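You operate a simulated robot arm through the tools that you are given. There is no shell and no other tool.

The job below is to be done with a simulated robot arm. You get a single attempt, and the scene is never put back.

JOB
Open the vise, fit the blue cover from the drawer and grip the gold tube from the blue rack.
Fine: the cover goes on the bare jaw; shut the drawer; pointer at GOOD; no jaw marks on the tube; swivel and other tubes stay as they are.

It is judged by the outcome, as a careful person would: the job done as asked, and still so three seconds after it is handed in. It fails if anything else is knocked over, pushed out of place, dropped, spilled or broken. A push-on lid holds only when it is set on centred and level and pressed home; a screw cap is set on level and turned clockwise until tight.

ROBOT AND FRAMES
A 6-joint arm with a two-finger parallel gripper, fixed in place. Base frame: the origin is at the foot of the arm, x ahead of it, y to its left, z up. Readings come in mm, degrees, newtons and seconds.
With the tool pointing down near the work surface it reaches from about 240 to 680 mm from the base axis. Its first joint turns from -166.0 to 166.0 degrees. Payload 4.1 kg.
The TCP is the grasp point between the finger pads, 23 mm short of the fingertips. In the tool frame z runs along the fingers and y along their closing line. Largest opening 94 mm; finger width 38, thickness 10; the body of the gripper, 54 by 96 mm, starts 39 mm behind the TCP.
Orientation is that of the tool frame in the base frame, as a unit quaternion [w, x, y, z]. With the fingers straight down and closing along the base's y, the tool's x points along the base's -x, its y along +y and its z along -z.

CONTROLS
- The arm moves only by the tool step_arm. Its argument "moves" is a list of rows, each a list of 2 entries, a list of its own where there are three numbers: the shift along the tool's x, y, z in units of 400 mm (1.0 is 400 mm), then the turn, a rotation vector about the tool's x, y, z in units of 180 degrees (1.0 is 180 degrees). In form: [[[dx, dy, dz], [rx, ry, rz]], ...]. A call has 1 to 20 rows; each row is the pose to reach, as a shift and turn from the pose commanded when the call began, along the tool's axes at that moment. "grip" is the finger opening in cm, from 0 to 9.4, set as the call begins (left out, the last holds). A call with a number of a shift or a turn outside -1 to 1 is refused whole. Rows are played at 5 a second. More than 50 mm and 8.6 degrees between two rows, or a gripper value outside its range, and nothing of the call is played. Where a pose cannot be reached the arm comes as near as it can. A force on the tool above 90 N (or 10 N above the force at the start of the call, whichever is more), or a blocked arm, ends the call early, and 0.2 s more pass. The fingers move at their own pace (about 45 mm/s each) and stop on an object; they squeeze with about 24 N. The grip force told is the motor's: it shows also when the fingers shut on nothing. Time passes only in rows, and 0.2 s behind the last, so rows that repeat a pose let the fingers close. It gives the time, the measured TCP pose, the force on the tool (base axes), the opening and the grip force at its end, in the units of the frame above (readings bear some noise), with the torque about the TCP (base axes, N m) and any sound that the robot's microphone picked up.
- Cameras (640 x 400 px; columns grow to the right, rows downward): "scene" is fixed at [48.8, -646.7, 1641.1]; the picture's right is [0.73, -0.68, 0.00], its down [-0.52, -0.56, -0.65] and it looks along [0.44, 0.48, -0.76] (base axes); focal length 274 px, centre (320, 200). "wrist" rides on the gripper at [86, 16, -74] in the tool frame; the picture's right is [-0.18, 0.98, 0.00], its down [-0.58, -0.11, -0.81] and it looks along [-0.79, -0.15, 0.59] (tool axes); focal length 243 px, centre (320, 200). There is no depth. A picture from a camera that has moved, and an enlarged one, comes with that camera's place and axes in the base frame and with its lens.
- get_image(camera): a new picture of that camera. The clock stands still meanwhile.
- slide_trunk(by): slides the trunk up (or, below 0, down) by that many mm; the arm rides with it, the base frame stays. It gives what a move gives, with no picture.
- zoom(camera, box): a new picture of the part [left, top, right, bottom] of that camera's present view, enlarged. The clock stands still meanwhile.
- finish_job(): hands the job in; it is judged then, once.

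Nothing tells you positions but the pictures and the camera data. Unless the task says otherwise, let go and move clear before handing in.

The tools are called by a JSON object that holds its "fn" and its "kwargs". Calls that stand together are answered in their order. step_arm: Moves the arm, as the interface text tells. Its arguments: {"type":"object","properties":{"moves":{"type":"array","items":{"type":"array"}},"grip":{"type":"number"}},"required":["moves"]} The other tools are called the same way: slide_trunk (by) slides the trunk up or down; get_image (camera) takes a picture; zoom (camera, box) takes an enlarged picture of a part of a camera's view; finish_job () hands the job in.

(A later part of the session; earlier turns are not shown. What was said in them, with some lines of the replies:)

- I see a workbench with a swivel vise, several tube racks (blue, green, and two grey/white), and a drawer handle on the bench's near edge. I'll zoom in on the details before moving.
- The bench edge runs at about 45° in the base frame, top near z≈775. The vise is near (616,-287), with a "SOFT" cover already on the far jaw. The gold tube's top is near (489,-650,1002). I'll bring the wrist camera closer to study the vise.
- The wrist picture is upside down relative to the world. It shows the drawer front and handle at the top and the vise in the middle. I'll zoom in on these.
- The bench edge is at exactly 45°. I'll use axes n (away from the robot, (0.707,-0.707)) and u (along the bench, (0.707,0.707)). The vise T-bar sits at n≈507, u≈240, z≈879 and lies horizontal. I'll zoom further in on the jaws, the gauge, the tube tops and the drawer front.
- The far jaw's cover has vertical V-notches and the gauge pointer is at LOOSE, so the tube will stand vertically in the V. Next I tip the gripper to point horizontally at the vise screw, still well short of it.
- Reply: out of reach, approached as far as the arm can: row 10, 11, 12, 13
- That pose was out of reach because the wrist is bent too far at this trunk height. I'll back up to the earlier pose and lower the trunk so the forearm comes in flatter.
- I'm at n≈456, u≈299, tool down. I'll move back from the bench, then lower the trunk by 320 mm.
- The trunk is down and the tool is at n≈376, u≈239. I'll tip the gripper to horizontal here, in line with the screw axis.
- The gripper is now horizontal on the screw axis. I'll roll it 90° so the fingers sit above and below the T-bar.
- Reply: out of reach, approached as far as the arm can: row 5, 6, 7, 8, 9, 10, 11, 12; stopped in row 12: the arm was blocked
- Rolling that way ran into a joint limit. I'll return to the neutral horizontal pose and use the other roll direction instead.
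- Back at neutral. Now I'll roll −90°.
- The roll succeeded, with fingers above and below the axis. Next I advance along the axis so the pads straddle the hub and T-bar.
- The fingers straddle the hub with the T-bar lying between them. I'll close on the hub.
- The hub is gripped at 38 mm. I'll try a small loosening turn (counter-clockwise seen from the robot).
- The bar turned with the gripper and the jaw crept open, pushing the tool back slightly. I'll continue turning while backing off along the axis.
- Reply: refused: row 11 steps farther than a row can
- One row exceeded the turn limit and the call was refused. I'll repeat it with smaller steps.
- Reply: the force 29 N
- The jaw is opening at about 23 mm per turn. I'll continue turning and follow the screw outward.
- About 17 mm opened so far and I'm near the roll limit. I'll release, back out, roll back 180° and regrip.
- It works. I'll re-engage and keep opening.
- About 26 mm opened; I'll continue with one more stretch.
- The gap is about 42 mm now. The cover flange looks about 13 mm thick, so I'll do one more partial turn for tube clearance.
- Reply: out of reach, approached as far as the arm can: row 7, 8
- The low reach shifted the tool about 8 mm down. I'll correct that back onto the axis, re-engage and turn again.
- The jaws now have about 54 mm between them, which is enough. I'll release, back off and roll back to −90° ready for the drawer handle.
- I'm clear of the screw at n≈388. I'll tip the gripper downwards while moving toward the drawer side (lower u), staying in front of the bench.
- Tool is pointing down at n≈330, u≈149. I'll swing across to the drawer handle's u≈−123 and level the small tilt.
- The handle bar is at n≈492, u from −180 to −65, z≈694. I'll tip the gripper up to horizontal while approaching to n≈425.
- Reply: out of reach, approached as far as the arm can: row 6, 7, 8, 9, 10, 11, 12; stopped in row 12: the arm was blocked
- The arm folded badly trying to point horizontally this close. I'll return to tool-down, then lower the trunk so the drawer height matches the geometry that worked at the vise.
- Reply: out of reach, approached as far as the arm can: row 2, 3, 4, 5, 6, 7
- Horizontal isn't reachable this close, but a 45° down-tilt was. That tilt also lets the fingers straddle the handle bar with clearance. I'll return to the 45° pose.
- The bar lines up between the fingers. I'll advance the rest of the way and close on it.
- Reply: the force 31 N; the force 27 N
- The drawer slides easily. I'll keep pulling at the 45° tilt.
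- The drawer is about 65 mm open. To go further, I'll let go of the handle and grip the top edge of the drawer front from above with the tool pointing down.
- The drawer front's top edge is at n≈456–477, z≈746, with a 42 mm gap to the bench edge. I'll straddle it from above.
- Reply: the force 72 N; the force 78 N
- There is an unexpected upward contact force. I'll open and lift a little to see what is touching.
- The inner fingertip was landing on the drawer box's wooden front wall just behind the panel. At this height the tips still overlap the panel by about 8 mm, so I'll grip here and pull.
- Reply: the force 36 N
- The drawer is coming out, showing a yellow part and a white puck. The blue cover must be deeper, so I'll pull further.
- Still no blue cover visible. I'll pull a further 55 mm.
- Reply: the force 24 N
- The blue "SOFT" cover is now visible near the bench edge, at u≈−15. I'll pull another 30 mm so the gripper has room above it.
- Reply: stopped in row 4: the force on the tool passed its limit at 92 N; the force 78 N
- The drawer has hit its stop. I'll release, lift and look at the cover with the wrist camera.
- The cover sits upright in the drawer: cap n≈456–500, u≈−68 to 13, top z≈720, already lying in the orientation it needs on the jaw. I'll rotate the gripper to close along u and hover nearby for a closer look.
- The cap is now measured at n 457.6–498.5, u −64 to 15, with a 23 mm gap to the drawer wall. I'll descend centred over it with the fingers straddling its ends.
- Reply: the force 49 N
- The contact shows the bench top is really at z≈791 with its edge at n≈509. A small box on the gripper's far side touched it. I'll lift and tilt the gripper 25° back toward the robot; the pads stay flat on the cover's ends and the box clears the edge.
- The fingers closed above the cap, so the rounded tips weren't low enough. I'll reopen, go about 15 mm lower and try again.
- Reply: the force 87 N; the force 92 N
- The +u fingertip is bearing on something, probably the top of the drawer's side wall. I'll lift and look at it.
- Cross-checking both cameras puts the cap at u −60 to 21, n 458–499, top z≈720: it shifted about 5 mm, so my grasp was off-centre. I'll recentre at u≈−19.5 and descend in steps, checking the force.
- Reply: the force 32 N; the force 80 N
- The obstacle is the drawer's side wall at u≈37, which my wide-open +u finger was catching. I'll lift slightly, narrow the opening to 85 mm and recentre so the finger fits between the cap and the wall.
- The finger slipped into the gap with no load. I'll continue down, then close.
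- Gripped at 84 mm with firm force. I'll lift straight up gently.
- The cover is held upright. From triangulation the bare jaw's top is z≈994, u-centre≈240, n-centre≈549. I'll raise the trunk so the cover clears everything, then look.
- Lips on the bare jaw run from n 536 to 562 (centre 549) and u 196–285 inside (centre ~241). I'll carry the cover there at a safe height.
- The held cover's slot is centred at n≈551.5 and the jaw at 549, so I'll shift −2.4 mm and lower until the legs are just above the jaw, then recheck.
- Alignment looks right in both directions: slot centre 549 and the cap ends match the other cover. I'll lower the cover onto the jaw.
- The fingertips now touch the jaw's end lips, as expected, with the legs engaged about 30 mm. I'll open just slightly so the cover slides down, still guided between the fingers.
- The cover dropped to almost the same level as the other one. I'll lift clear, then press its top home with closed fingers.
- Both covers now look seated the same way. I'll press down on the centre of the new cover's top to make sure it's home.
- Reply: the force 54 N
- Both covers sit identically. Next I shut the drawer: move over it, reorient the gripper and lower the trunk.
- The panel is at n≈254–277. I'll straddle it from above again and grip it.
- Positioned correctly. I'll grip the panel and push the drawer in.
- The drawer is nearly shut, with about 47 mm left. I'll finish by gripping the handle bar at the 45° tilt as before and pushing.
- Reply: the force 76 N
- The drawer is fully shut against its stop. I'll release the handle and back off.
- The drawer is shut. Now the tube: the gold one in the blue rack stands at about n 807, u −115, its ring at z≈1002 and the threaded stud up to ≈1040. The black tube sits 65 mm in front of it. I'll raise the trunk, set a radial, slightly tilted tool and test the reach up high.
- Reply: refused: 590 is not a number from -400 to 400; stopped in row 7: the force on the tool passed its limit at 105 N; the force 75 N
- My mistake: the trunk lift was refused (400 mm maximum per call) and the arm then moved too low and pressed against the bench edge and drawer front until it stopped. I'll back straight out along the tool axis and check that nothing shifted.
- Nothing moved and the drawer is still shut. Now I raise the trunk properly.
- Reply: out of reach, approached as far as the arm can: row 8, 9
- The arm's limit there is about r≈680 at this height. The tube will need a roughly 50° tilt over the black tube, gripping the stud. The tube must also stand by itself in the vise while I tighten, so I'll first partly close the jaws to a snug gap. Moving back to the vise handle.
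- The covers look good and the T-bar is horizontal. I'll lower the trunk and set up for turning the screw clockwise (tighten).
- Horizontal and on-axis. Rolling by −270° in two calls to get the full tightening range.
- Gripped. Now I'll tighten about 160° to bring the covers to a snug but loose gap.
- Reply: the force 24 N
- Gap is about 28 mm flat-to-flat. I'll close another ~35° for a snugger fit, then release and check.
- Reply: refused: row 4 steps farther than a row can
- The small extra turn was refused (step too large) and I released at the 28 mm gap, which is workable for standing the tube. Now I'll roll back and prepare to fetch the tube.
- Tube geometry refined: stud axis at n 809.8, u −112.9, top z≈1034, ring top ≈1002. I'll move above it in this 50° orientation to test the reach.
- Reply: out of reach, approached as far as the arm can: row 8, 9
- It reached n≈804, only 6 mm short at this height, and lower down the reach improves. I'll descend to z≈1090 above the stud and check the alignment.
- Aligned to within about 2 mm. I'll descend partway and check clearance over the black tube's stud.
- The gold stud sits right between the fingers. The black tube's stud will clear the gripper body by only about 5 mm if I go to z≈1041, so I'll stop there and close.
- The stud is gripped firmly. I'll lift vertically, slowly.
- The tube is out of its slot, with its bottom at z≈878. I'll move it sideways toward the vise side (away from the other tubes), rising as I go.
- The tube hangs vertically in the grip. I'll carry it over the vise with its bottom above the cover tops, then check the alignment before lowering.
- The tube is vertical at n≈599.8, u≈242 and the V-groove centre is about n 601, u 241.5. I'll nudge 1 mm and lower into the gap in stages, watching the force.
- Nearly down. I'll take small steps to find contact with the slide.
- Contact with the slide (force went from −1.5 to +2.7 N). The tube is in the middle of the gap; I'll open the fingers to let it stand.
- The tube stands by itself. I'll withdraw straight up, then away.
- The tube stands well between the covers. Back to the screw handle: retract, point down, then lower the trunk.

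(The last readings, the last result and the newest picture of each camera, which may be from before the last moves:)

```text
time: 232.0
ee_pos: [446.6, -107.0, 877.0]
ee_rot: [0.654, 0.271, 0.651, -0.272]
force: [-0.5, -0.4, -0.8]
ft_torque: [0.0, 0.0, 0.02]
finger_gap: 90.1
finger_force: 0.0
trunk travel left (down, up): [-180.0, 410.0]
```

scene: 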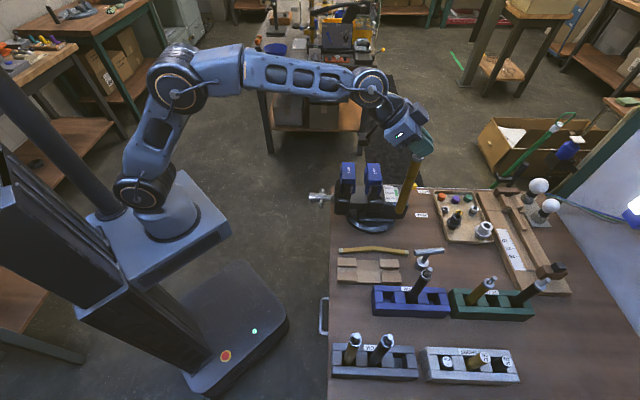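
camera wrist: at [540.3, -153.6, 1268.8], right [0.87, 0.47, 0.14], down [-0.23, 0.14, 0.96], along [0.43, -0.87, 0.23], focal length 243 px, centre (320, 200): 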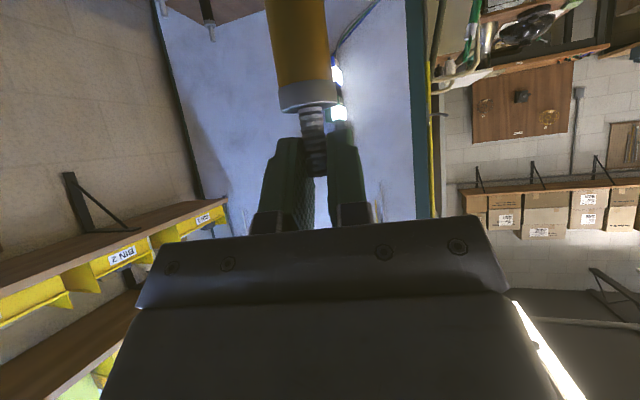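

Rolling to −288°, which matches the bar angle and leaves plenty of tightening range.

{"fn": "step_arm", "kwargs": {"moves": [[[0, 0, 0], [0, 0, -0.045]], [[0, 0, 0], [0, 0, -0.09]], [[0, 0, 0], [0, 0, -0.135]], [[0, 0, 0], [0, 0, -0.18]], [[0, 0, 0], [0, 0, -0.225]], [[0, 0, 0], [0, 0, -0.27]], [[0, 0, 0], [0, 0, -0.315]], [[0, 0, 0], [0, 0, -0.36]], [[0, 0, 0], [0, 0, -0.405]], [[0, 0, 0], [0, 0, -0.45]], [[0, 0, 0], [0, 0, -0.495]], [[0, 0, 0], [0, 0, -0.54]], [[0, 0, 0], [0, 0, -0.585]], [[0, 0, 0], [0, 0, -0.63]], [[0, 0, 0], [0, 0, -0.675]], [[0, 0, 0], [0, 0, -0.72]], [[0, 0, 0], [0, 0, -0.765]], [[0, 0, 0], [0, 0, -0.81]], [[0, 0, 0], [0, 0, -0.855]], [[0, 0, 0], [0, 0, -0.9]]]}}

{"fn": "step_arm", "kwargs": {"moves": [[[0, 0, 0], [0, 0, -0.045]], [[0, 0, 0], [0, 0, -0.09]], [[0, 0, 0], [0, 0, -0.135]], [[0, 0, 0], [0, 0, -0.18]], [[0, 0, 0], [0, 0, -0.225]], [[0, 0, 0], [0, 0, -0.27]], [[0, 0, 0], [0, 0, -0.315]], [[0, 0, 0], [0, 0, -0.36]], [[0, 0, 0], [0, 0, -0.405]], [[0, 0, 0], [0, 0, -0.45]], [[0, 0, 0], [0, 0, -0.495]], [[0, 0, 0], [0, 0, -0.54]], [[0, 0, 0], [0, 0, -0.585]], [[0, 0, 0], [0, 0, -0.63]], [[0, 0, 0], [0, 0, -0.675]], [[0, 0, 0], [0, 0, -0.7]], [[0, 0, 0], [0, 0, -0.7]]]}}

{"fn": "get_image", "kwargs": {"camera": "wrist"}}

{"fn": "zoom", "kwargs": {"camera": "scene", "box": [260, 150, 420, 250]}}

```text
time: 236.2
ee_pos: [447.2, -106.3, 876.6]
ee_rot: [0.165, 0.602, -0.368, 0.689]
force: [0.0, 0.5, -0.8]
ft_torque: [0.02, -0.02, 0.03]
finger_gap: 90.0
finger_force: 0.0
trunk travel left (down, up): [-180.0, 410.0]
```

```text
time: 239.8
ee_pos: [446.7, -107.8, 876.9]
ee_rot: [0.689, 0.601, 0.37, 0.165]
force: [-0.5, 0.3, 0.4]
ft_torque: [-0.02, 0.01, 0.02]
finger_gap: 90.3
finger_force: 0.1
trunk travel left (down, up): [-180.0, 410.0]
```

```text
taken
camera wrist: at [455.6, 7.5, 864.8], right [0.09, 0.09, 0.99], down [-0.98, 0.16, 0.07], along [-0.15, -0.98, 0.11], focal length 243 px, centre (320, 200)
```

wrist: 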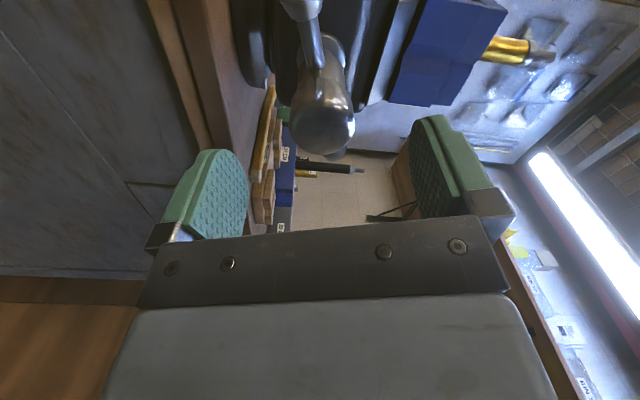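

```text
4.00 times, centred on (340, 200) of scene
camera zoom: at [48.8, -646.7, 1641.1], right [0.73, -0.68, 0.0], down [-0.52, -0.56, -0.65], along [0.44, 0.48, -0.76], focal length 1098 px, centre (240, 200)
```

zoom: 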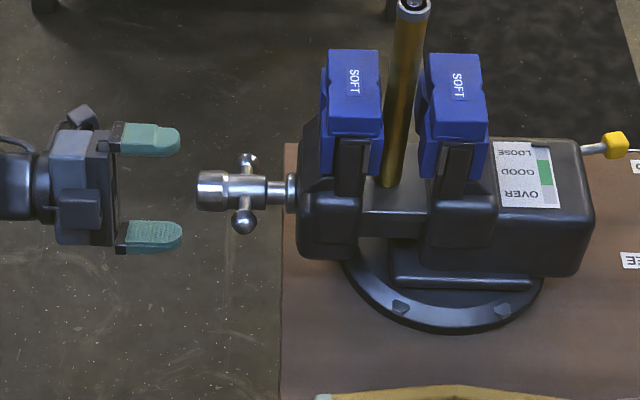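

{"fn": "step_arm", "kwargs": {"moves": [[[0, 0.002, 0.06], [0, 0, 0]], [[0, 0.002, 0.12], [0, 0, 0]], [[0, 0.002, 0.165], [0, 0, 0]], [[0, 0.002, 0.165], [0, 0, 0]]]}}

{"fn": "step_arm", "kwargs": {"moves": [[[0, 0, 0], [0, 0, 0]], [[0, 0, 0], [0, 0, 0]], [[0, 0, 0], [0, 0, 0]], [[0, 0, 0], [0, 0, 0]], [[0, 0, 0], [0, 0, 0]]], "grip": 2}}

```text
time: 240.8
ee_pos: [494.6, -151.9, 878.5]
ee_rot: [0.688, 0.603, 0.369, 0.164]
force: [0.0, 0.3, -0.9]
ft_torque: [-0.02, 0.0, -0.01]
finger_gap: 90.1
finger_force: 0.0
trunk travel left (down, up): [-180.0, 410.0]
```

```text
time: 242.0
ee_pos: [493.8, -153.0, 877.9]
ee_rot: [0.688, 0.603, 0.37, 0.164]
force: [-1.8, 1.0, -4.3]
ft_torque: [-0.06, -0.03, -0.15]
finger_gap: 37.6
finger_force: 44.3
trunk travel left (down, up): [-180.0, 410.0]
```

Gripped on the hub. I'll tighten in stages, watching the tube and the gauge.

{"fn": "step_arm", "kwargs": {"moves": [[[0, 0, 0.0017], [0, 0, 0.045]], [[0, 0, 0.0035], [0, 0, 0.09]], [[0, 0, 0.0052], [0, 0, 0.135]], [[0, 0, 0.007], [0, 0, 0.18]], [[0, 0, 0.0087], [0, 0, 0.225]], [[0, 0, 0.0105], [0, 0, 0.27]], [[0, 0, 0.0122], [0, 0, 0.315]], [[0, 0, 0.014], [0, 0, 0.36]], [[0, 0, 0.014], [0, 0, 0.36]]]}}

{"fn": "zoom", "kwargs": {"camera": "scene", "box": [320, 135, 420, 215]}}

```text
time: 244.0
ee_pos: [498.2, -157.7, 880.3]
ee_rot: [0.492, 0.705, -0.012, 0.51]
force: [4.9, -0.9, 9.8]
ft_torque: [0.19, 0.07, -0.25]
finger_gap: 37.3
finger_force: 44.4
trunk travel left (down, up): [-180.0, 410.0]
```

```text
5.00 times, centred on (370, 175) of scene
camera zoom: at [48.8, -646.7, 1641.1], right [0.73, -0.68, 0.0], down [-0.52, -0.56, -0.65], along [0.44, 0.48, -0.76], focal length 1372 px, centre (70, 325)
```

zoom: 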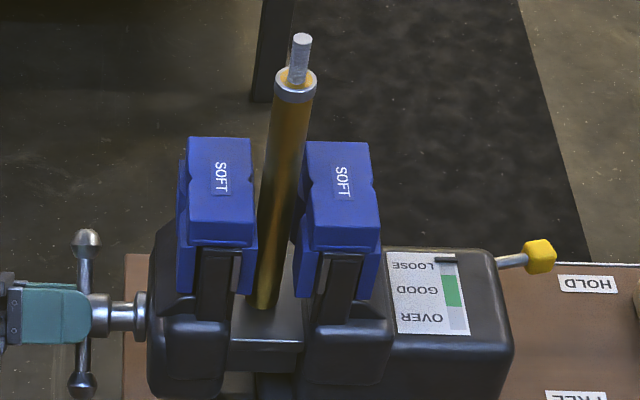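

{"fn": "step_arm", "kwargs": {"moves": [[[0, 0, 0.0018], [0, 0, 0.045]], [[0, 0, 0.0036], [0, 0, 0.09]], [[0, 0, 0.0054], [0, 0, 0.135]], [[0, 0, 0.0072], [0, 0, 0.18]], [[0, 0, 0.0072], [0, 0, 0.18]]]}}

{"fn": "zoom", "kwargs": {"camera": "scene", "box": [330, 135, 410, 205]}}

```text
time: 245.2
ee_pos: [500.4, -160.2, 878.9]
ee_rot: [0.33, 0.674, -0.208, 0.627]
force: [4.9, -2.0, 18.1]
ft_torque: [0.2, 0.11, -0.08]
finger_gap: 37.6
finger_force: 45.0
trunk travel left (down, up): [-180.0, 410.0]
```

```text
5.71 times, centred on (370, 170) of scene
camera zoom: at [48.8, -646.7, 1641.1], right [0.73, -0.68, 0.0], down [-0.52, -0.56, -0.65], along [0.44, 0.48, -0.76], focal length 1568 px, centre (34, 371)
```

zoom: 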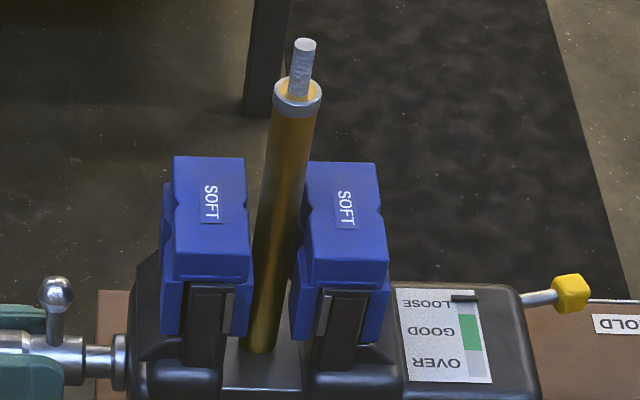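

{"fn": "step_arm", "kwargs": {"moves": [[[0.003, 0, 0.0018], [0, 0, 0.045]], [[0.004, 0, 0.0036], [0, 0, 0.09]], [[0.004, 0, 0.0036], [0, 0, 0.09]]]}}

{"fn": "zoom", "kwargs": {"camera": "scene", "box": [330, 135, 410, 205]}}

```text
time: 246.0
ee_pos: [500.4, -161.8, 878.8]
ee_rot: [0.239, 0.639, -0.303, 0.666]
force: [0.3, -4.5, 6.7]
ft_torque: [-0.7, -0.77, -0.3]
finger_gap: 37.2
finger_force: 45.7
trunk travel left (down, up): [-180.0, 410.0]
```

```text
5.71 times, centred on (370, 170) of scene
camera zoom: at [48.8, -646.7, 1641.1], right [0.73, -0.68, 0.0], down [-0.52, -0.56, -0.65], along [0.44, 0.48, -0.76], focal length 1568 px, centre (34, 371)
```

zoom: 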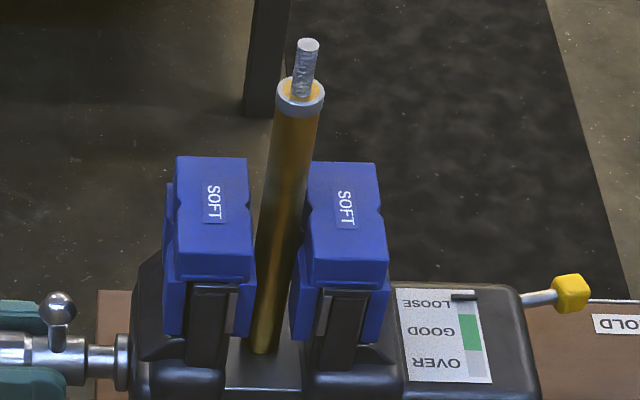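

{"fn": "step_arm", "kwargs": {"moves": [[[0, 0, 0.0018], [0, 0, 0.045]], [[0, 0, 0.0036], [0, 0, 0.09]], [[0, 0, 0.0036], [0, 0, 0.09]]]}}

{"fn": "zoom", "kwargs": {"camera": "scene", "box": [330, 135, 410, 205]}}

```text
time: 246.8
ee_pos: [501.5, -162.6, 878.4]
ee_rot: [0.142, 0.589, -0.389, 0.693]
force: [-4.7, -5.1, 4.0]
ft_torque: [0.22, 0.08, -0.33]
finger_gap: 37.5
finger_force: 45.0
trunk travel left (down, up): [-180.0, 410.0]
```

```text
5.71 times, centred on (370, 170) of scene
camera zoom: at [48.8, -646.7, 1641.1], right [0.73, -0.68, 0.0], down [-0.52, -0.56, -0.65], along [0.44, 0.48, -0.76], focal length 1568 px, centre (34, 371)
```

zoom: 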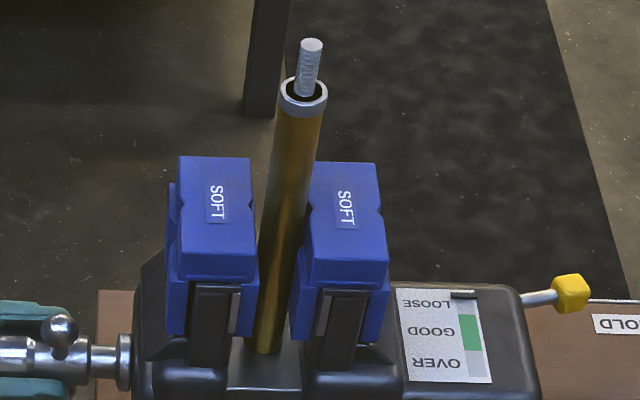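

{"fn": "step_arm", "kwargs": {"moves": [[[0, 0, 0.0018], [0, 0, 0.045]], [[0, 0, 0.0036], [0, 0, 0.09]], [[0, 0, 0.0036], [0, 0, 0.09]]]}}

{"fn": "zoom", "kwargs": {"camera": "scene", "box": [330, 135, 410, 205]}}

```text
time: 247.6
ee_pos: [502.8, -162.8, 878.6]
ee_rot: [0.044, 0.529, -0.469, 0.706]
force: [-8.6, -4.2, -5.5]
ft_torque: [-0.66, -0.69, -0.86]
finger_gap: 37.6
finger_force: 45.0
trunk travel left (down, up): [-180.0, 410.0]
```

```text
5.71 times, centred on (370, 170) of scene
camera zoom: at [48.8, -646.7, 1641.1], right [0.73, -0.68, 0.0], down [-0.52, -0.56, -0.65], along [0.44, 0.48, -0.76], focal length 1568 px, centre (34, 371)
```

zoom: 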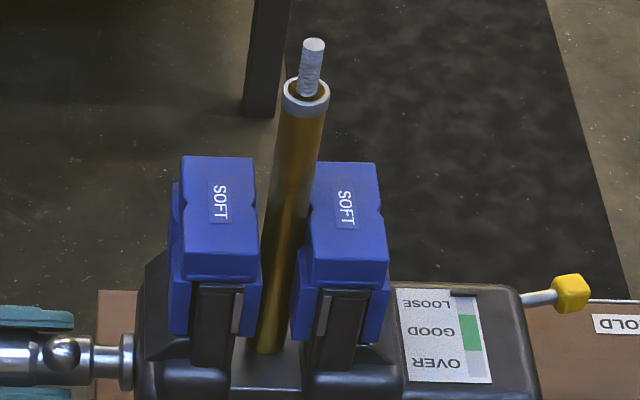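

{"fn": "step_arm", "kwargs": {"moves": [[[0, 0, 0.0018], [0, 0, 0.045]], [[0, 0, 0.0036], [0, 0, 0.09]], [[0, 0, 0.0036], [0, 0, 0.09]]]}}

{"fn": "zoom", "kwargs": {"camera": "scene", "box": [330, 135, 410, 205]}}

```text
time: 248.4
ee_pos: [503.7, -164.8, 878.8]
ee_rot: [-0.056, 0.459, -0.538, 0.705]
force: [-8.3, -3.9, -11.2]
ft_torque: [-0.37, -0.44, -0.87]
finger_gap: 37.3
finger_force: 45.7
trunk travel left (down, up): [-180.0, 410.0]
```

```text
5.71 times, centred on (370, 170) of scene
camera zoom: at [48.8, -646.7, 1641.1], right [0.73, -0.68, 0.0], down [-0.52, -0.56, -0.65], along [0.44, 0.48, -0.76], focal length 1568 px, centre (34, 371)
```

zoom: 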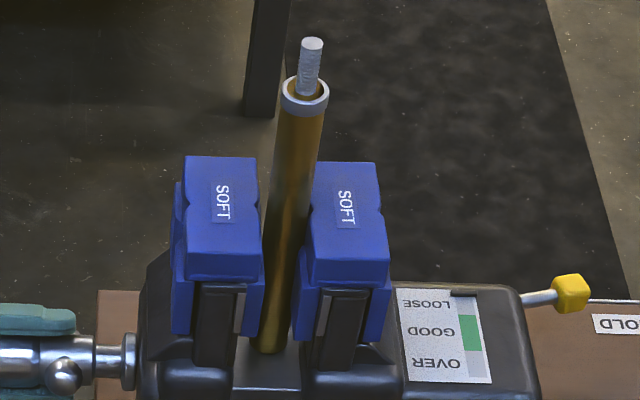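

{"fn": "step_arm", "kwargs": {"moves": [[[0, 0, 0.0018], [0, 0, 0.045]], [[0, 0, 0.0036], [0, 0, 0.09]], [[0, 0, 0.0036], [0, 0, 0.09]]]}}

{"fn": "zoom", "kwargs": {"camera": "scene", "box": [330, 135, 410, 205]}}

```text
time: 249.2
ee_pos: [504.3, -165.5, 877.8]
ee_rot: [-0.155, 0.377, -0.598, 0.69]
force: [-9.2, -3.9, -18.7]
ft_torque: [-0.21, -0.28, -0.89]
finger_gap: 37.3
finger_force: 45.0
trunk travel left (down, up): [-180.0, 410.0]
```

```text
5.71 times, centred on (370, 170) of scene
camera zoom: at [48.8, -646.7, 1641.1], right [0.73, -0.68, 0.0], down [-0.52, -0.56, -0.65], along [0.44, 0.48, -0.76], focal length 1568 px, centre (34, 371)
```

zoom: 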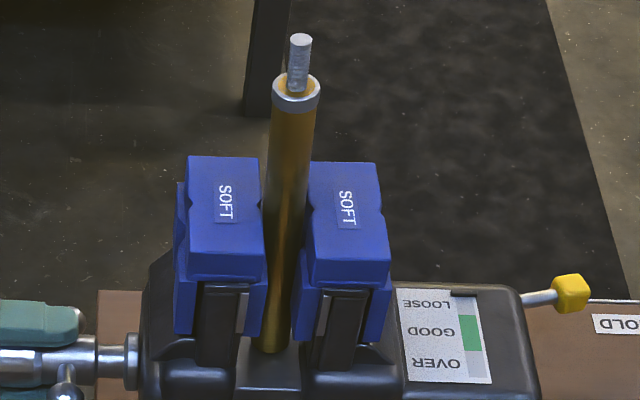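

{"fn": "step_arm", "kwargs": {"moves": [[[0, 0, 0.0018], [0, 0, 0.045]], [[0, 0, 0.0036], [0, 0, 0.09]], [[0, 0, 0.0036], [0, 0, 0.09]]]}}

{"fn": "zoom", "kwargs": {"camera": "scene", "box": [330, 135, 410, 205]}}

```text
time: 250.0
ee_pos: [505.7, -166.4, 877.6]
ee_rot: [-0.25, 0.29, -0.645, 0.662]
force: [-6.9, -3.9, -21.5]
ft_torque: [-0.14, -0.17, -0.81]
finger_gap: 37.4
finger_force: 45.0
trunk travel left (down, up): [-180.0, 410.0]
```

```text
5.71 times, centred on (370, 170) of scene
camera zoom: at [48.8, -646.7, 1641.1], right [0.73, -0.68, 0.0], down [-0.52, -0.56, -0.65], along [0.44, 0.48, -0.76], focal length 1568 px, centre (34, 371)
```

zoom: 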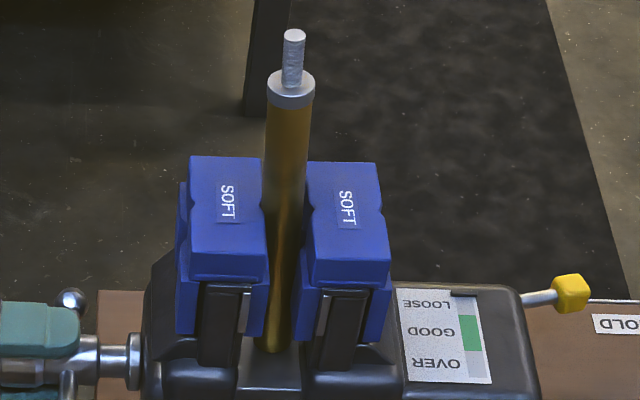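

{"fn": "step_arm", "kwargs": {"moves": [[[0, 0.003, 0.0018], [0, 0, 0.045]], [[0, 0.005, 0.0036], [0, 0, 0.09]], [[0, 0.005, 0.0036], [0, 0, 0.09]]]}}

{"fn": "zoom", "kwargs": {"camera": "scene", "box": [330, 135, 410, 205]}}

```text
time: 250.8
ee_pos: [508.5, -168.0, 878.5]
ee_rot: [0.343, -0.195, 0.678, -0.62]
force: [-4.6, -3.2, -11.1]
ft_torque: [0.07, -0.01, -0.64]
finger_gap: 37.3
finger_force: 45.1
trunk travel left (down, up): [-180.0, 410.0]
```

```text
5.71 times, centred on (370, 170) of scene
camera zoom: at [48.8, -646.7, 1641.1], right [0.73, -0.68, 0.0], down [-0.52, -0.56, -0.65], along [0.44, 0.48, -0.76], focal length 1568 px, centre (34, 371)
```

zoom: 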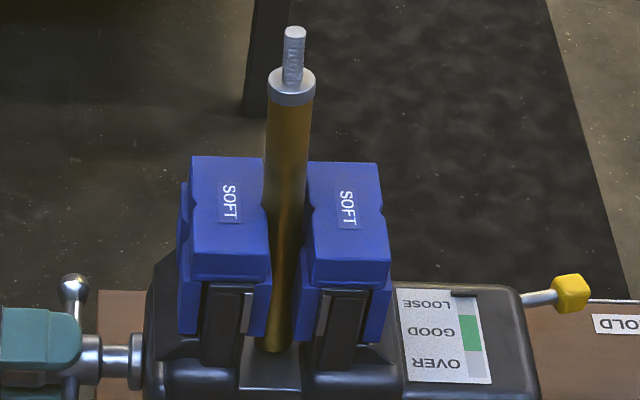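

{"fn": "step_arm", "kwargs": {"moves": [[[0, 0, 0.0018], [0, 0, 0.045]], [[0, 0, 0.0036], [0, 0, 0.09]], [[0, 0, 0.0036], [0, 0, 0.09]]]}}

{"fn": "zoom", "kwargs": {"camera": "scene", "box": [330, 135, 410, 205]}}

{"fn": "zoom", "kwargs": {"camera": "scene", "box": [348, 160, 388, 200]}}

```text
time: 251.6
ee_pos: [509.3, -167.8, 877.9]
ee_rot: [0.426, -0.098, 0.699, -0.566]
force: [-4.0, -2.8, -6.7]
ft_torque: [0.01, -0.04, -0.47]
finger_gap: 37.3
finger_force: 45.0
trunk travel left (down, up): [-180.0, 410.0]
```

```text
5.71 times, centred on (370, 170) of scene
camera zoom: at [48.8, -646.7, 1641.1], right [0.73, -0.68, 0.0], down [-0.52, -0.56, -0.65], along [0.44, 0.48, -0.76], focal length 1568 px, centre (34, 371)
```

zoom: 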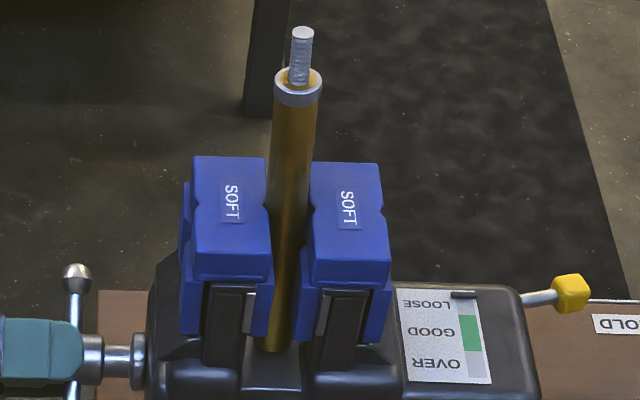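

```text
10.00 times, centred on (368, 180) of scene
camera zoom: at [48.8, -646.7, 1641.1], right [0.73, -0.68, 0.0], down [-0.52, -0.56, -0.65], along [0.44, 0.48, -0.76], focal length 2745 px, centre (-160, 400)
```

zoom: 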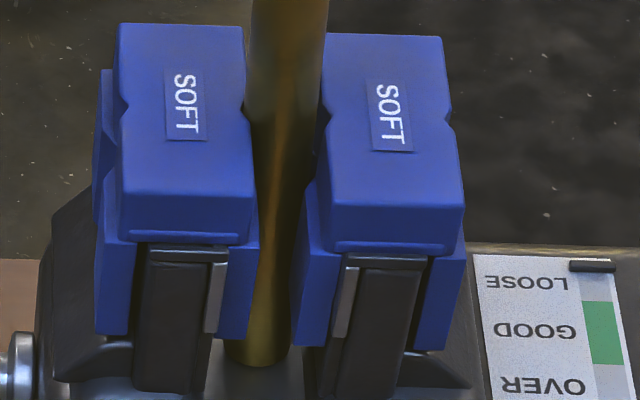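

{"fn": "step_arm", "kwargs": {"moves": [[[0, 0, 0.0018], [0, 0, 0.045]], [[0, 0, 0.0036], [0, 0, 0.09]], [[0, 0, 0.0036], [0, 0, 0.09]]]}}

{"fn": "zoom", "kwargs": {"camera": "scene", "box": [330, 135, 410, 205]}}

{"fn": "zoom", "kwargs": {"camera": "scene", "box": [348, 160, 388, 200]}}

```text
time: 252.4
ee_pos: [509.6, -168.6, 876.3]
ee_rot: [0.501, 0.0, 0.706, -0.5]
force: [-4.6, 0.9, -3.7]
ft_torque: [-0.1, -0.11, -0.13]
finger_gap: 37.3
finger_force: 45.0
trunk travel left (down, up): [-180.0, 410.0]
```

```text
5.71 times, centred on (370, 170) of scene
camera zoom: at [48.8, -646.7, 1641.1], right [0.73, -0.68, 0.0], down [-0.52, -0.56, -0.65], along [0.44, 0.48, -0.76], focal length 1568 px, centre (34, 371)
```

zoom: 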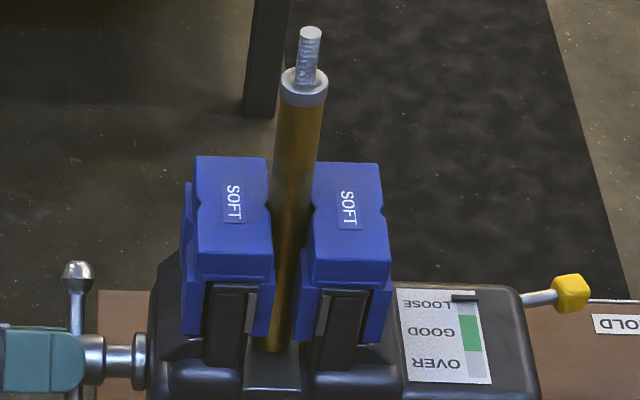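

```text
10.00 times, centred on (368, 180) of scene
camera zoom: at [48.8, -646.7, 1641.1], right [0.73, -0.68, 0.0], down [-0.52, -0.56, -0.65], along [0.44, 0.48, -0.76], focal length 2745 px, centre (-160, 400)
```

zoom: 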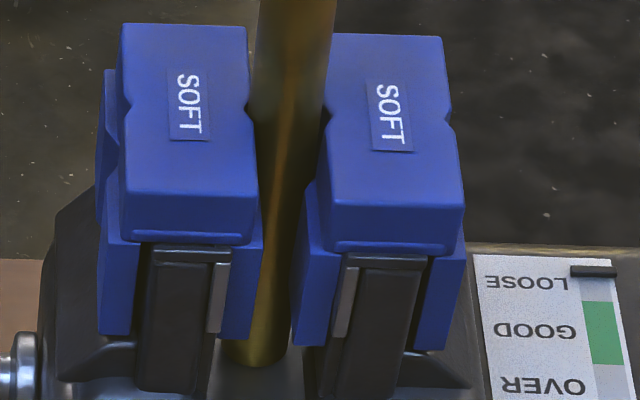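

The gauge pointer is starting to move and the tube has straightened up. Now smaller steps.

{"fn": "step_arm", "kwargs": {"moves": [[[0, 0, 0.0018], [0, 0, 0.045]], [[0, 0, 0.0018], [0, 0, 0.045]]]}}

{"fn": "zoom", "kwargs": {"camera": "scene", "box": [348, 160, 408, 205]}}

```text
time: 253.0
ee_pos: [509.1, -167.9, 876.3]
ee_rot: [0.535, 0.05, 0.705, -0.463]
force: [-7.4, 5.5, -5.5]
ft_torque: [-0.3, -0.32, 0.16]
finger_gap: 37.6
finger_force: 44.9
trunk travel left (down, up): [-180.0, 410.0]
```

```text
8.89 times, centred on (378, 182) of scene
camera zoom: at [48.8, -646.7, 1641.1], right [0.73, -0.68, 0.0], down [-0.52, -0.56, -0.65], along [0.44, 0.48, -0.76], focal length 2440 px, centre (-196, 356)
```

zoom: 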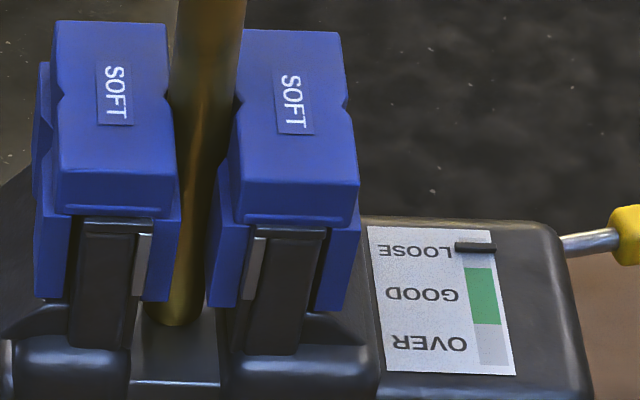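

{"fn": "step_arm", "kwargs": {"moves": [[[0, 0, 0.001], [0, 0, 0.045]], [[0, 0, 0.002], [0, 0, 0.09]], [[0, 0, 0.002], [0, 0, 0.09]]]}}

{"fn": "zoom", "kwargs": {"camera": "scene", "box": [348, 160, 408, 205]}}

```text
time: 253.8
ee_pos: [509.5, -169.0, 877.6]
ee_rot: [0.595, 0.149, 0.691, -0.382]
force: [-8.2, 9.7, -7.2]
ft_torque: [-0.5, -0.6, 0.22]
finger_gap: 37.3
finger_force: 45.1
trunk travel left (down, up): [-180.0, 410.0]
```

```text
8.89 times, centred on (378, 182) of scene
camera zoom: at [48.8, -646.7, 1641.1], right [0.73, -0.68, 0.0], down [-0.52, -0.56, -0.65], along [0.44, 0.48, -0.76], focal length 2440 px, centre (-196, 356)
```

zoom: 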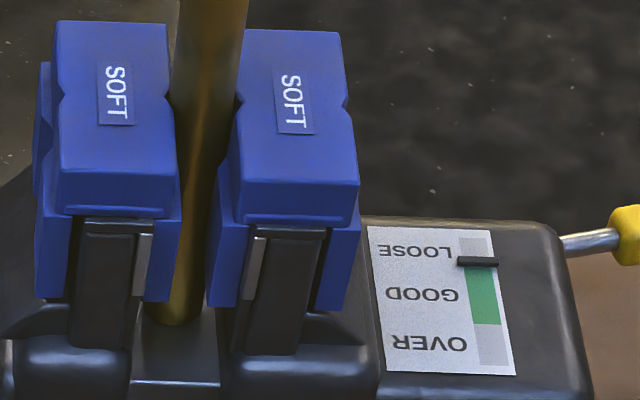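

The pointer moves about 1 px per degree and the GOOD centre needs around 35° more. Going in two small stages.

{"fn": "step_arm", "kwargs": {"moves": [[[0, 0, 0.0], [0, 0, 0.045]], [[0, 0, 0.0], [0, 0, 0.09]], [[0, 0, 0.0], [0, 0, 0.09]]]}}

{"fn": "zoom", "kwargs": {"camera": "scene", "box": [348, 160, 408, 205]}}

```text
time: 254.6
ee_pos: [509.4, -168.6, 876.5]
ee_rot: [0.643, 0.244, 0.663, -0.296]
force: [-3.7, 9.5, -8.8]
ft_torque: [-0.44, -0.52, 0.25]
finger_gap: 37.4
finger_force: 45.1
trunk travel left (down, up): [-180.0, 410.0]
```

```text
8.89 times, centred on (378, 182) of scene
camera zoom: at [48.8, -646.7, 1641.1], right [0.73, -0.68, 0.0], down [-0.52, -0.56, -0.65], along [0.44, 0.48, -0.76], focal length 2440 px, centre (-196, 356)
```

zoom: 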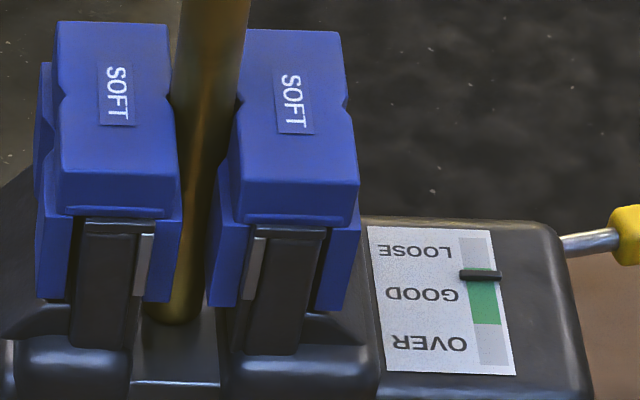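

{"fn": "step_arm", "kwargs": {"moves": [[[0, 0, 0.0], [0, 0, 0.04]], [[0, 0, 0.0], [0, 0, 0.08]], [[0, 0, 0.0], [0, 0, 0.12]], [[0, 0, 0.0], [0, 0, 0.12]]]}}

{"fn": "zoom", "kwargs": {"camera": "scene", "box": [348, 160, 408, 205]}}

```text
time: 255.6
ee_pos: [511.2, -169.7, 876.4]
ee_rot: [0.688, 0.364, 0.605, -0.169]
force: [5.6, 4.4, -4.1]
ft_torque: [-0.32, -0.45, 0.21]
finger_gap: 37.3
finger_force: 44.6
trunk travel left (down, up): [-180.0, 410.0]
```

```text
8.89 times, centred on (378, 182) of scene
camera zoom: at [48.8, -646.7, 1641.1], right [0.73, -0.68, 0.0], down [-0.52, -0.56, -0.65], along [0.44, 0.48, -0.76], focal length 2440 px, centre (-196, 356)
```

zoom: 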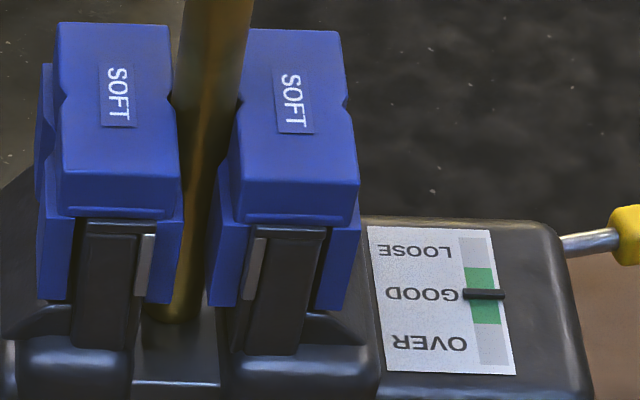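

The pointer is now right at GOOD. I'll release the hub and check that it holds.

{"fn": "step_arm", "kwargs": {"moves": [[[0, 0, 0], [0, 0, 0]], [[0, 0, 0], [0, 0, 0]], [[0, 0, 0], [0, 0, 0]], [[0, 0, 0], [0, 0, 0]], [[0, 0, 0], [0, 0, 0]]], "grip": 9}}

{"fn": "zoom", "kwargs": {"camera": "scene", "box": [348, 160, 408, 205]}}

{"fn": "get_image", "kwargs": {"camera": "wrist"}}

{"fn": "zoom", "kwargs": {"camera": "scene", "box": [280, 130, 400, 220]}}

```text
time: 256.8
ee_pos: [509.8, -169.9, 877.2]
ee_rot: [0.687, 0.364, 0.605, -0.171]
force: [0.4, -0.5, -0.5]
ft_torque: [0.01, 0.01, 0.0]
finger_gap: 90.1
finger_force: 0.0
trunk travel left (down, up): [-180.0, 410.0]
```

```text
8.89 times, centred on (378, 182) of scene
camera zoom: at [48.8, -646.7, 1641.1], right [0.73, -0.68, 0.0], down [-0.52, -0.56, -0.65], along [0.44, 0.48, -0.76], focal length 2440 px, centre (-196, 356)
```

zoom: 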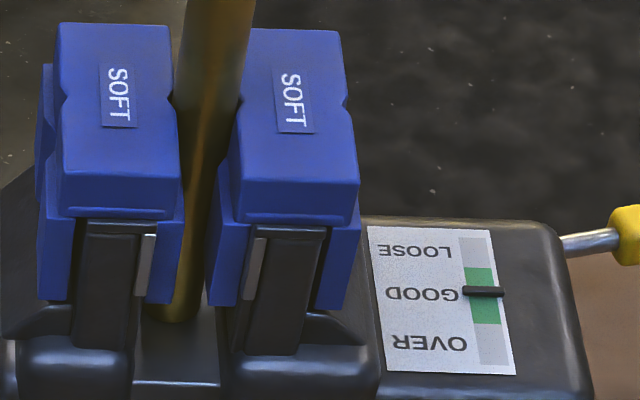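

```text
taken
camera wrist: at [486.0, -87.3, 798.5], right [0.63, 0.63, 0.47], down [-0.77, 0.38, 0.52], along [0.15, -0.68, 0.72], focal length 243 px, centre (320, 200)
```

wrist: 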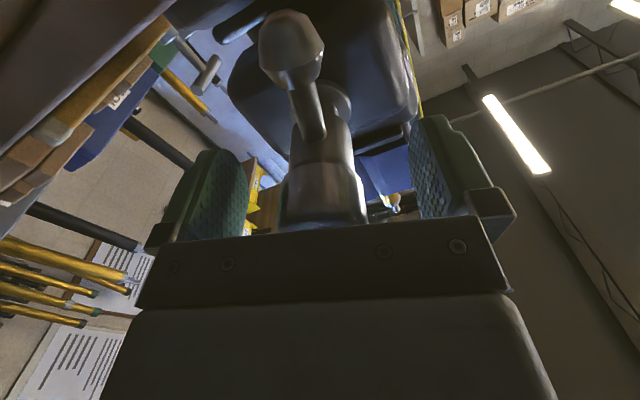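

```text
4.44 times, centred on (340, 175) of scene
camera zoom: at [48.8, -646.7, 1641.1], right [0.73, -0.68, 0.0], down [-0.52, -0.56, -0.65], along [0.44, 0.48, -0.76], focal length 1220 px, centre (231, 311)
```

zoom: 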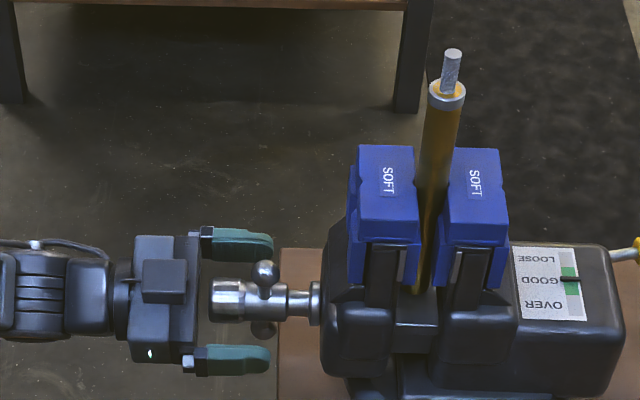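

It holds at GOOD after release, with only a tiny settle. I'll withdraw straight back, clear of the handle.

{"fn": "step_arm", "kwargs": {"moves": [[[0, 0, -0.04], [0, 0, 0]], [[0, 0, -0.1], [0, 0, 0]], [[0, 0, -0.16], [0, 0, 0]], [[0, 0, -0.21], [0, 0, 0]], [[0, 0, -0.21], [0, 0, 0]]]}}

{"fn": "zoom", "kwargs": {"camera": "scene", "box": [348, 160, 408, 205]}}

{"fn": "get_image", "kwargs": {"camera": "scene"}}

{"fn": "zoom", "kwargs": {"camera": "scene", "box": [340, 130, 400, 200]}}

```text
time: 258.0
ee_pos: [450.7, -109.4, 878.2]
ee_rot: [0.687, 0.365, 0.605, -0.17]
force: [0.0, -0.6, 1.0]
ft_torque: [0.03, 0.02, -0.03]
finger_gap: 90.1
finger_force: 0.0
trunk travel left (down, up): [-180.0, 410.0]
```

```text
8.89 times, centred on (378, 182) of scene
camera zoom: at [48.8, -646.7, 1641.1], right [0.73, -0.68, 0.0], down [-0.52, -0.56, -0.65], along [0.44, 0.48, -0.76], focal length 2440 px, centre (-196, 356)
```

zoom: 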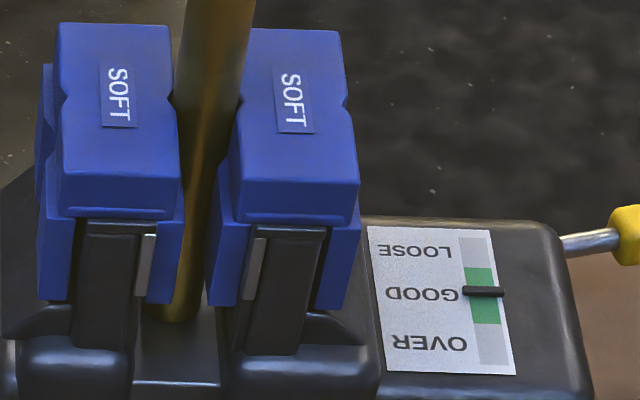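

```text
taken
```

scene: 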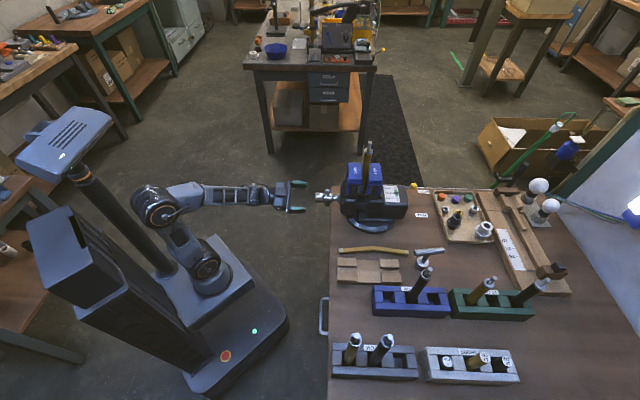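

```text
5.71 times, centred on (370, 165) of scene
camera zoom: at [48.8, -646.7, 1641.1], right [0.73, -0.68, 0.0], down [-0.52, -0.56, -0.65], along [0.44, 0.48, -0.76], focal length 1568 px, centre (34, 400)
```

zoom: 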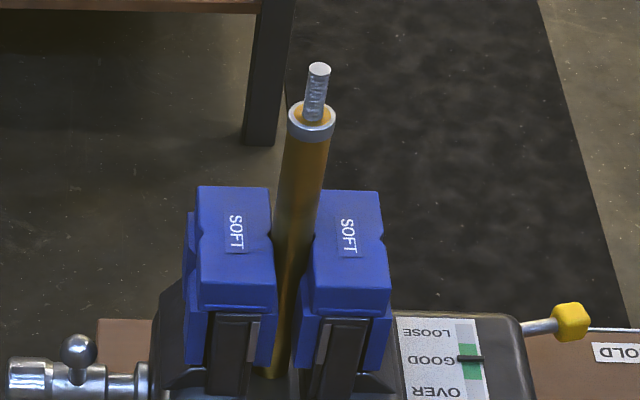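

Everything looks right. I'll do a final check of the drawer, the racks and the swivel lever against the starting pictures.

{"fn": "zoom", "kwargs": {"camera": "scene", "box": [300, 230, 400, 345]}}

{"fn": "zoom", "kwargs": {"camera": "scene", "box": [320, 235, 560, 395]}}

{"fn": "zoom", "kwargs": {"camera": "scene", "box": [310, 150, 430, 240]}}

```text
3.48 times, centred on (350, 288) of scene
camera zoom: at [48.8, -646.7, 1641.1], right [0.73, -0.68, 0.0], down [-0.52, -0.56, -0.65], along [0.44, 0.48, -0.76], focal length 955 px, centre (216, -104)
```

zoom: 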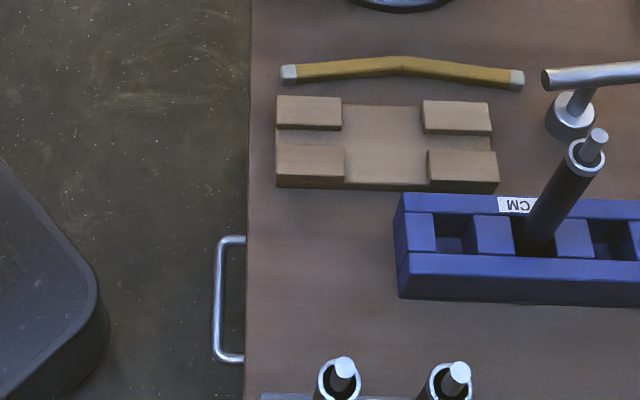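

```text
2.50 times, centred on (440, 315) of scene
camera zoom: at [48.8, -646.7, 1641.1], right [0.73, -0.68, 0.0], down [-0.52, -0.56, -0.65], along [0.44, 0.48, -0.76], focal length 686 px, centre (20, -88)
```

zoom: 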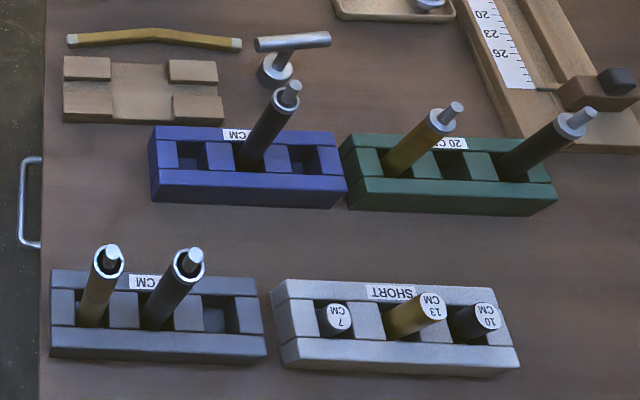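

```text
4.44 times, centred on (370, 195) of scene
camera zoom: at [48.8, -646.7, 1641.1], right [0.73, -0.68, 0.0], down [-0.52, -0.56, -0.65], along [0.44, 0.48, -0.76], focal length 1220 px, centre (98, 222)
```

zoom: 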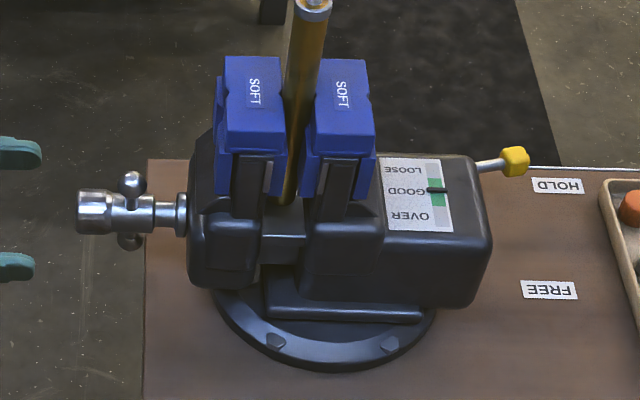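

The drawer handle is exactly where it started, and the other tubes, the swivel base and the HOLD lever are unchanged. The tube stands gripped between the two blue covers, the pointer is at GOOD, and the arm is clear. Handing in.

{"fn": "finish_job", "kwargs": {}}

```text
The job is handed in.
```

The gold tube from the blue rack is gripped upright in the vise, with the pointer at the middle of GOOD. It stayed there after I let go of the handle.

- **Cover:** the blue cover from the drawer is on the bare jaw. I pressed it down, and in the camera view it sits level with the cover on the other jaw.
- **Tube:** only the two soft covers touch it. I carried it by its threaded end, so nothing hard gripped the gold surface.
- **Drawer:** it is shut, and the handle looks to be back where it started.
- **Everything else:** the swivel and its lever at HOLD, the other tubes and the tools on the bench look the same as in the first pictures.

**Bump along the way:** a refused trunk lift left the arm too low, so it pressed the bench edge and drawer front at about 105 N before stopping. I backed it off and saw no movement or damage. Earlier, while opening the drawer, I also pulled it against its stop at about 92 N.
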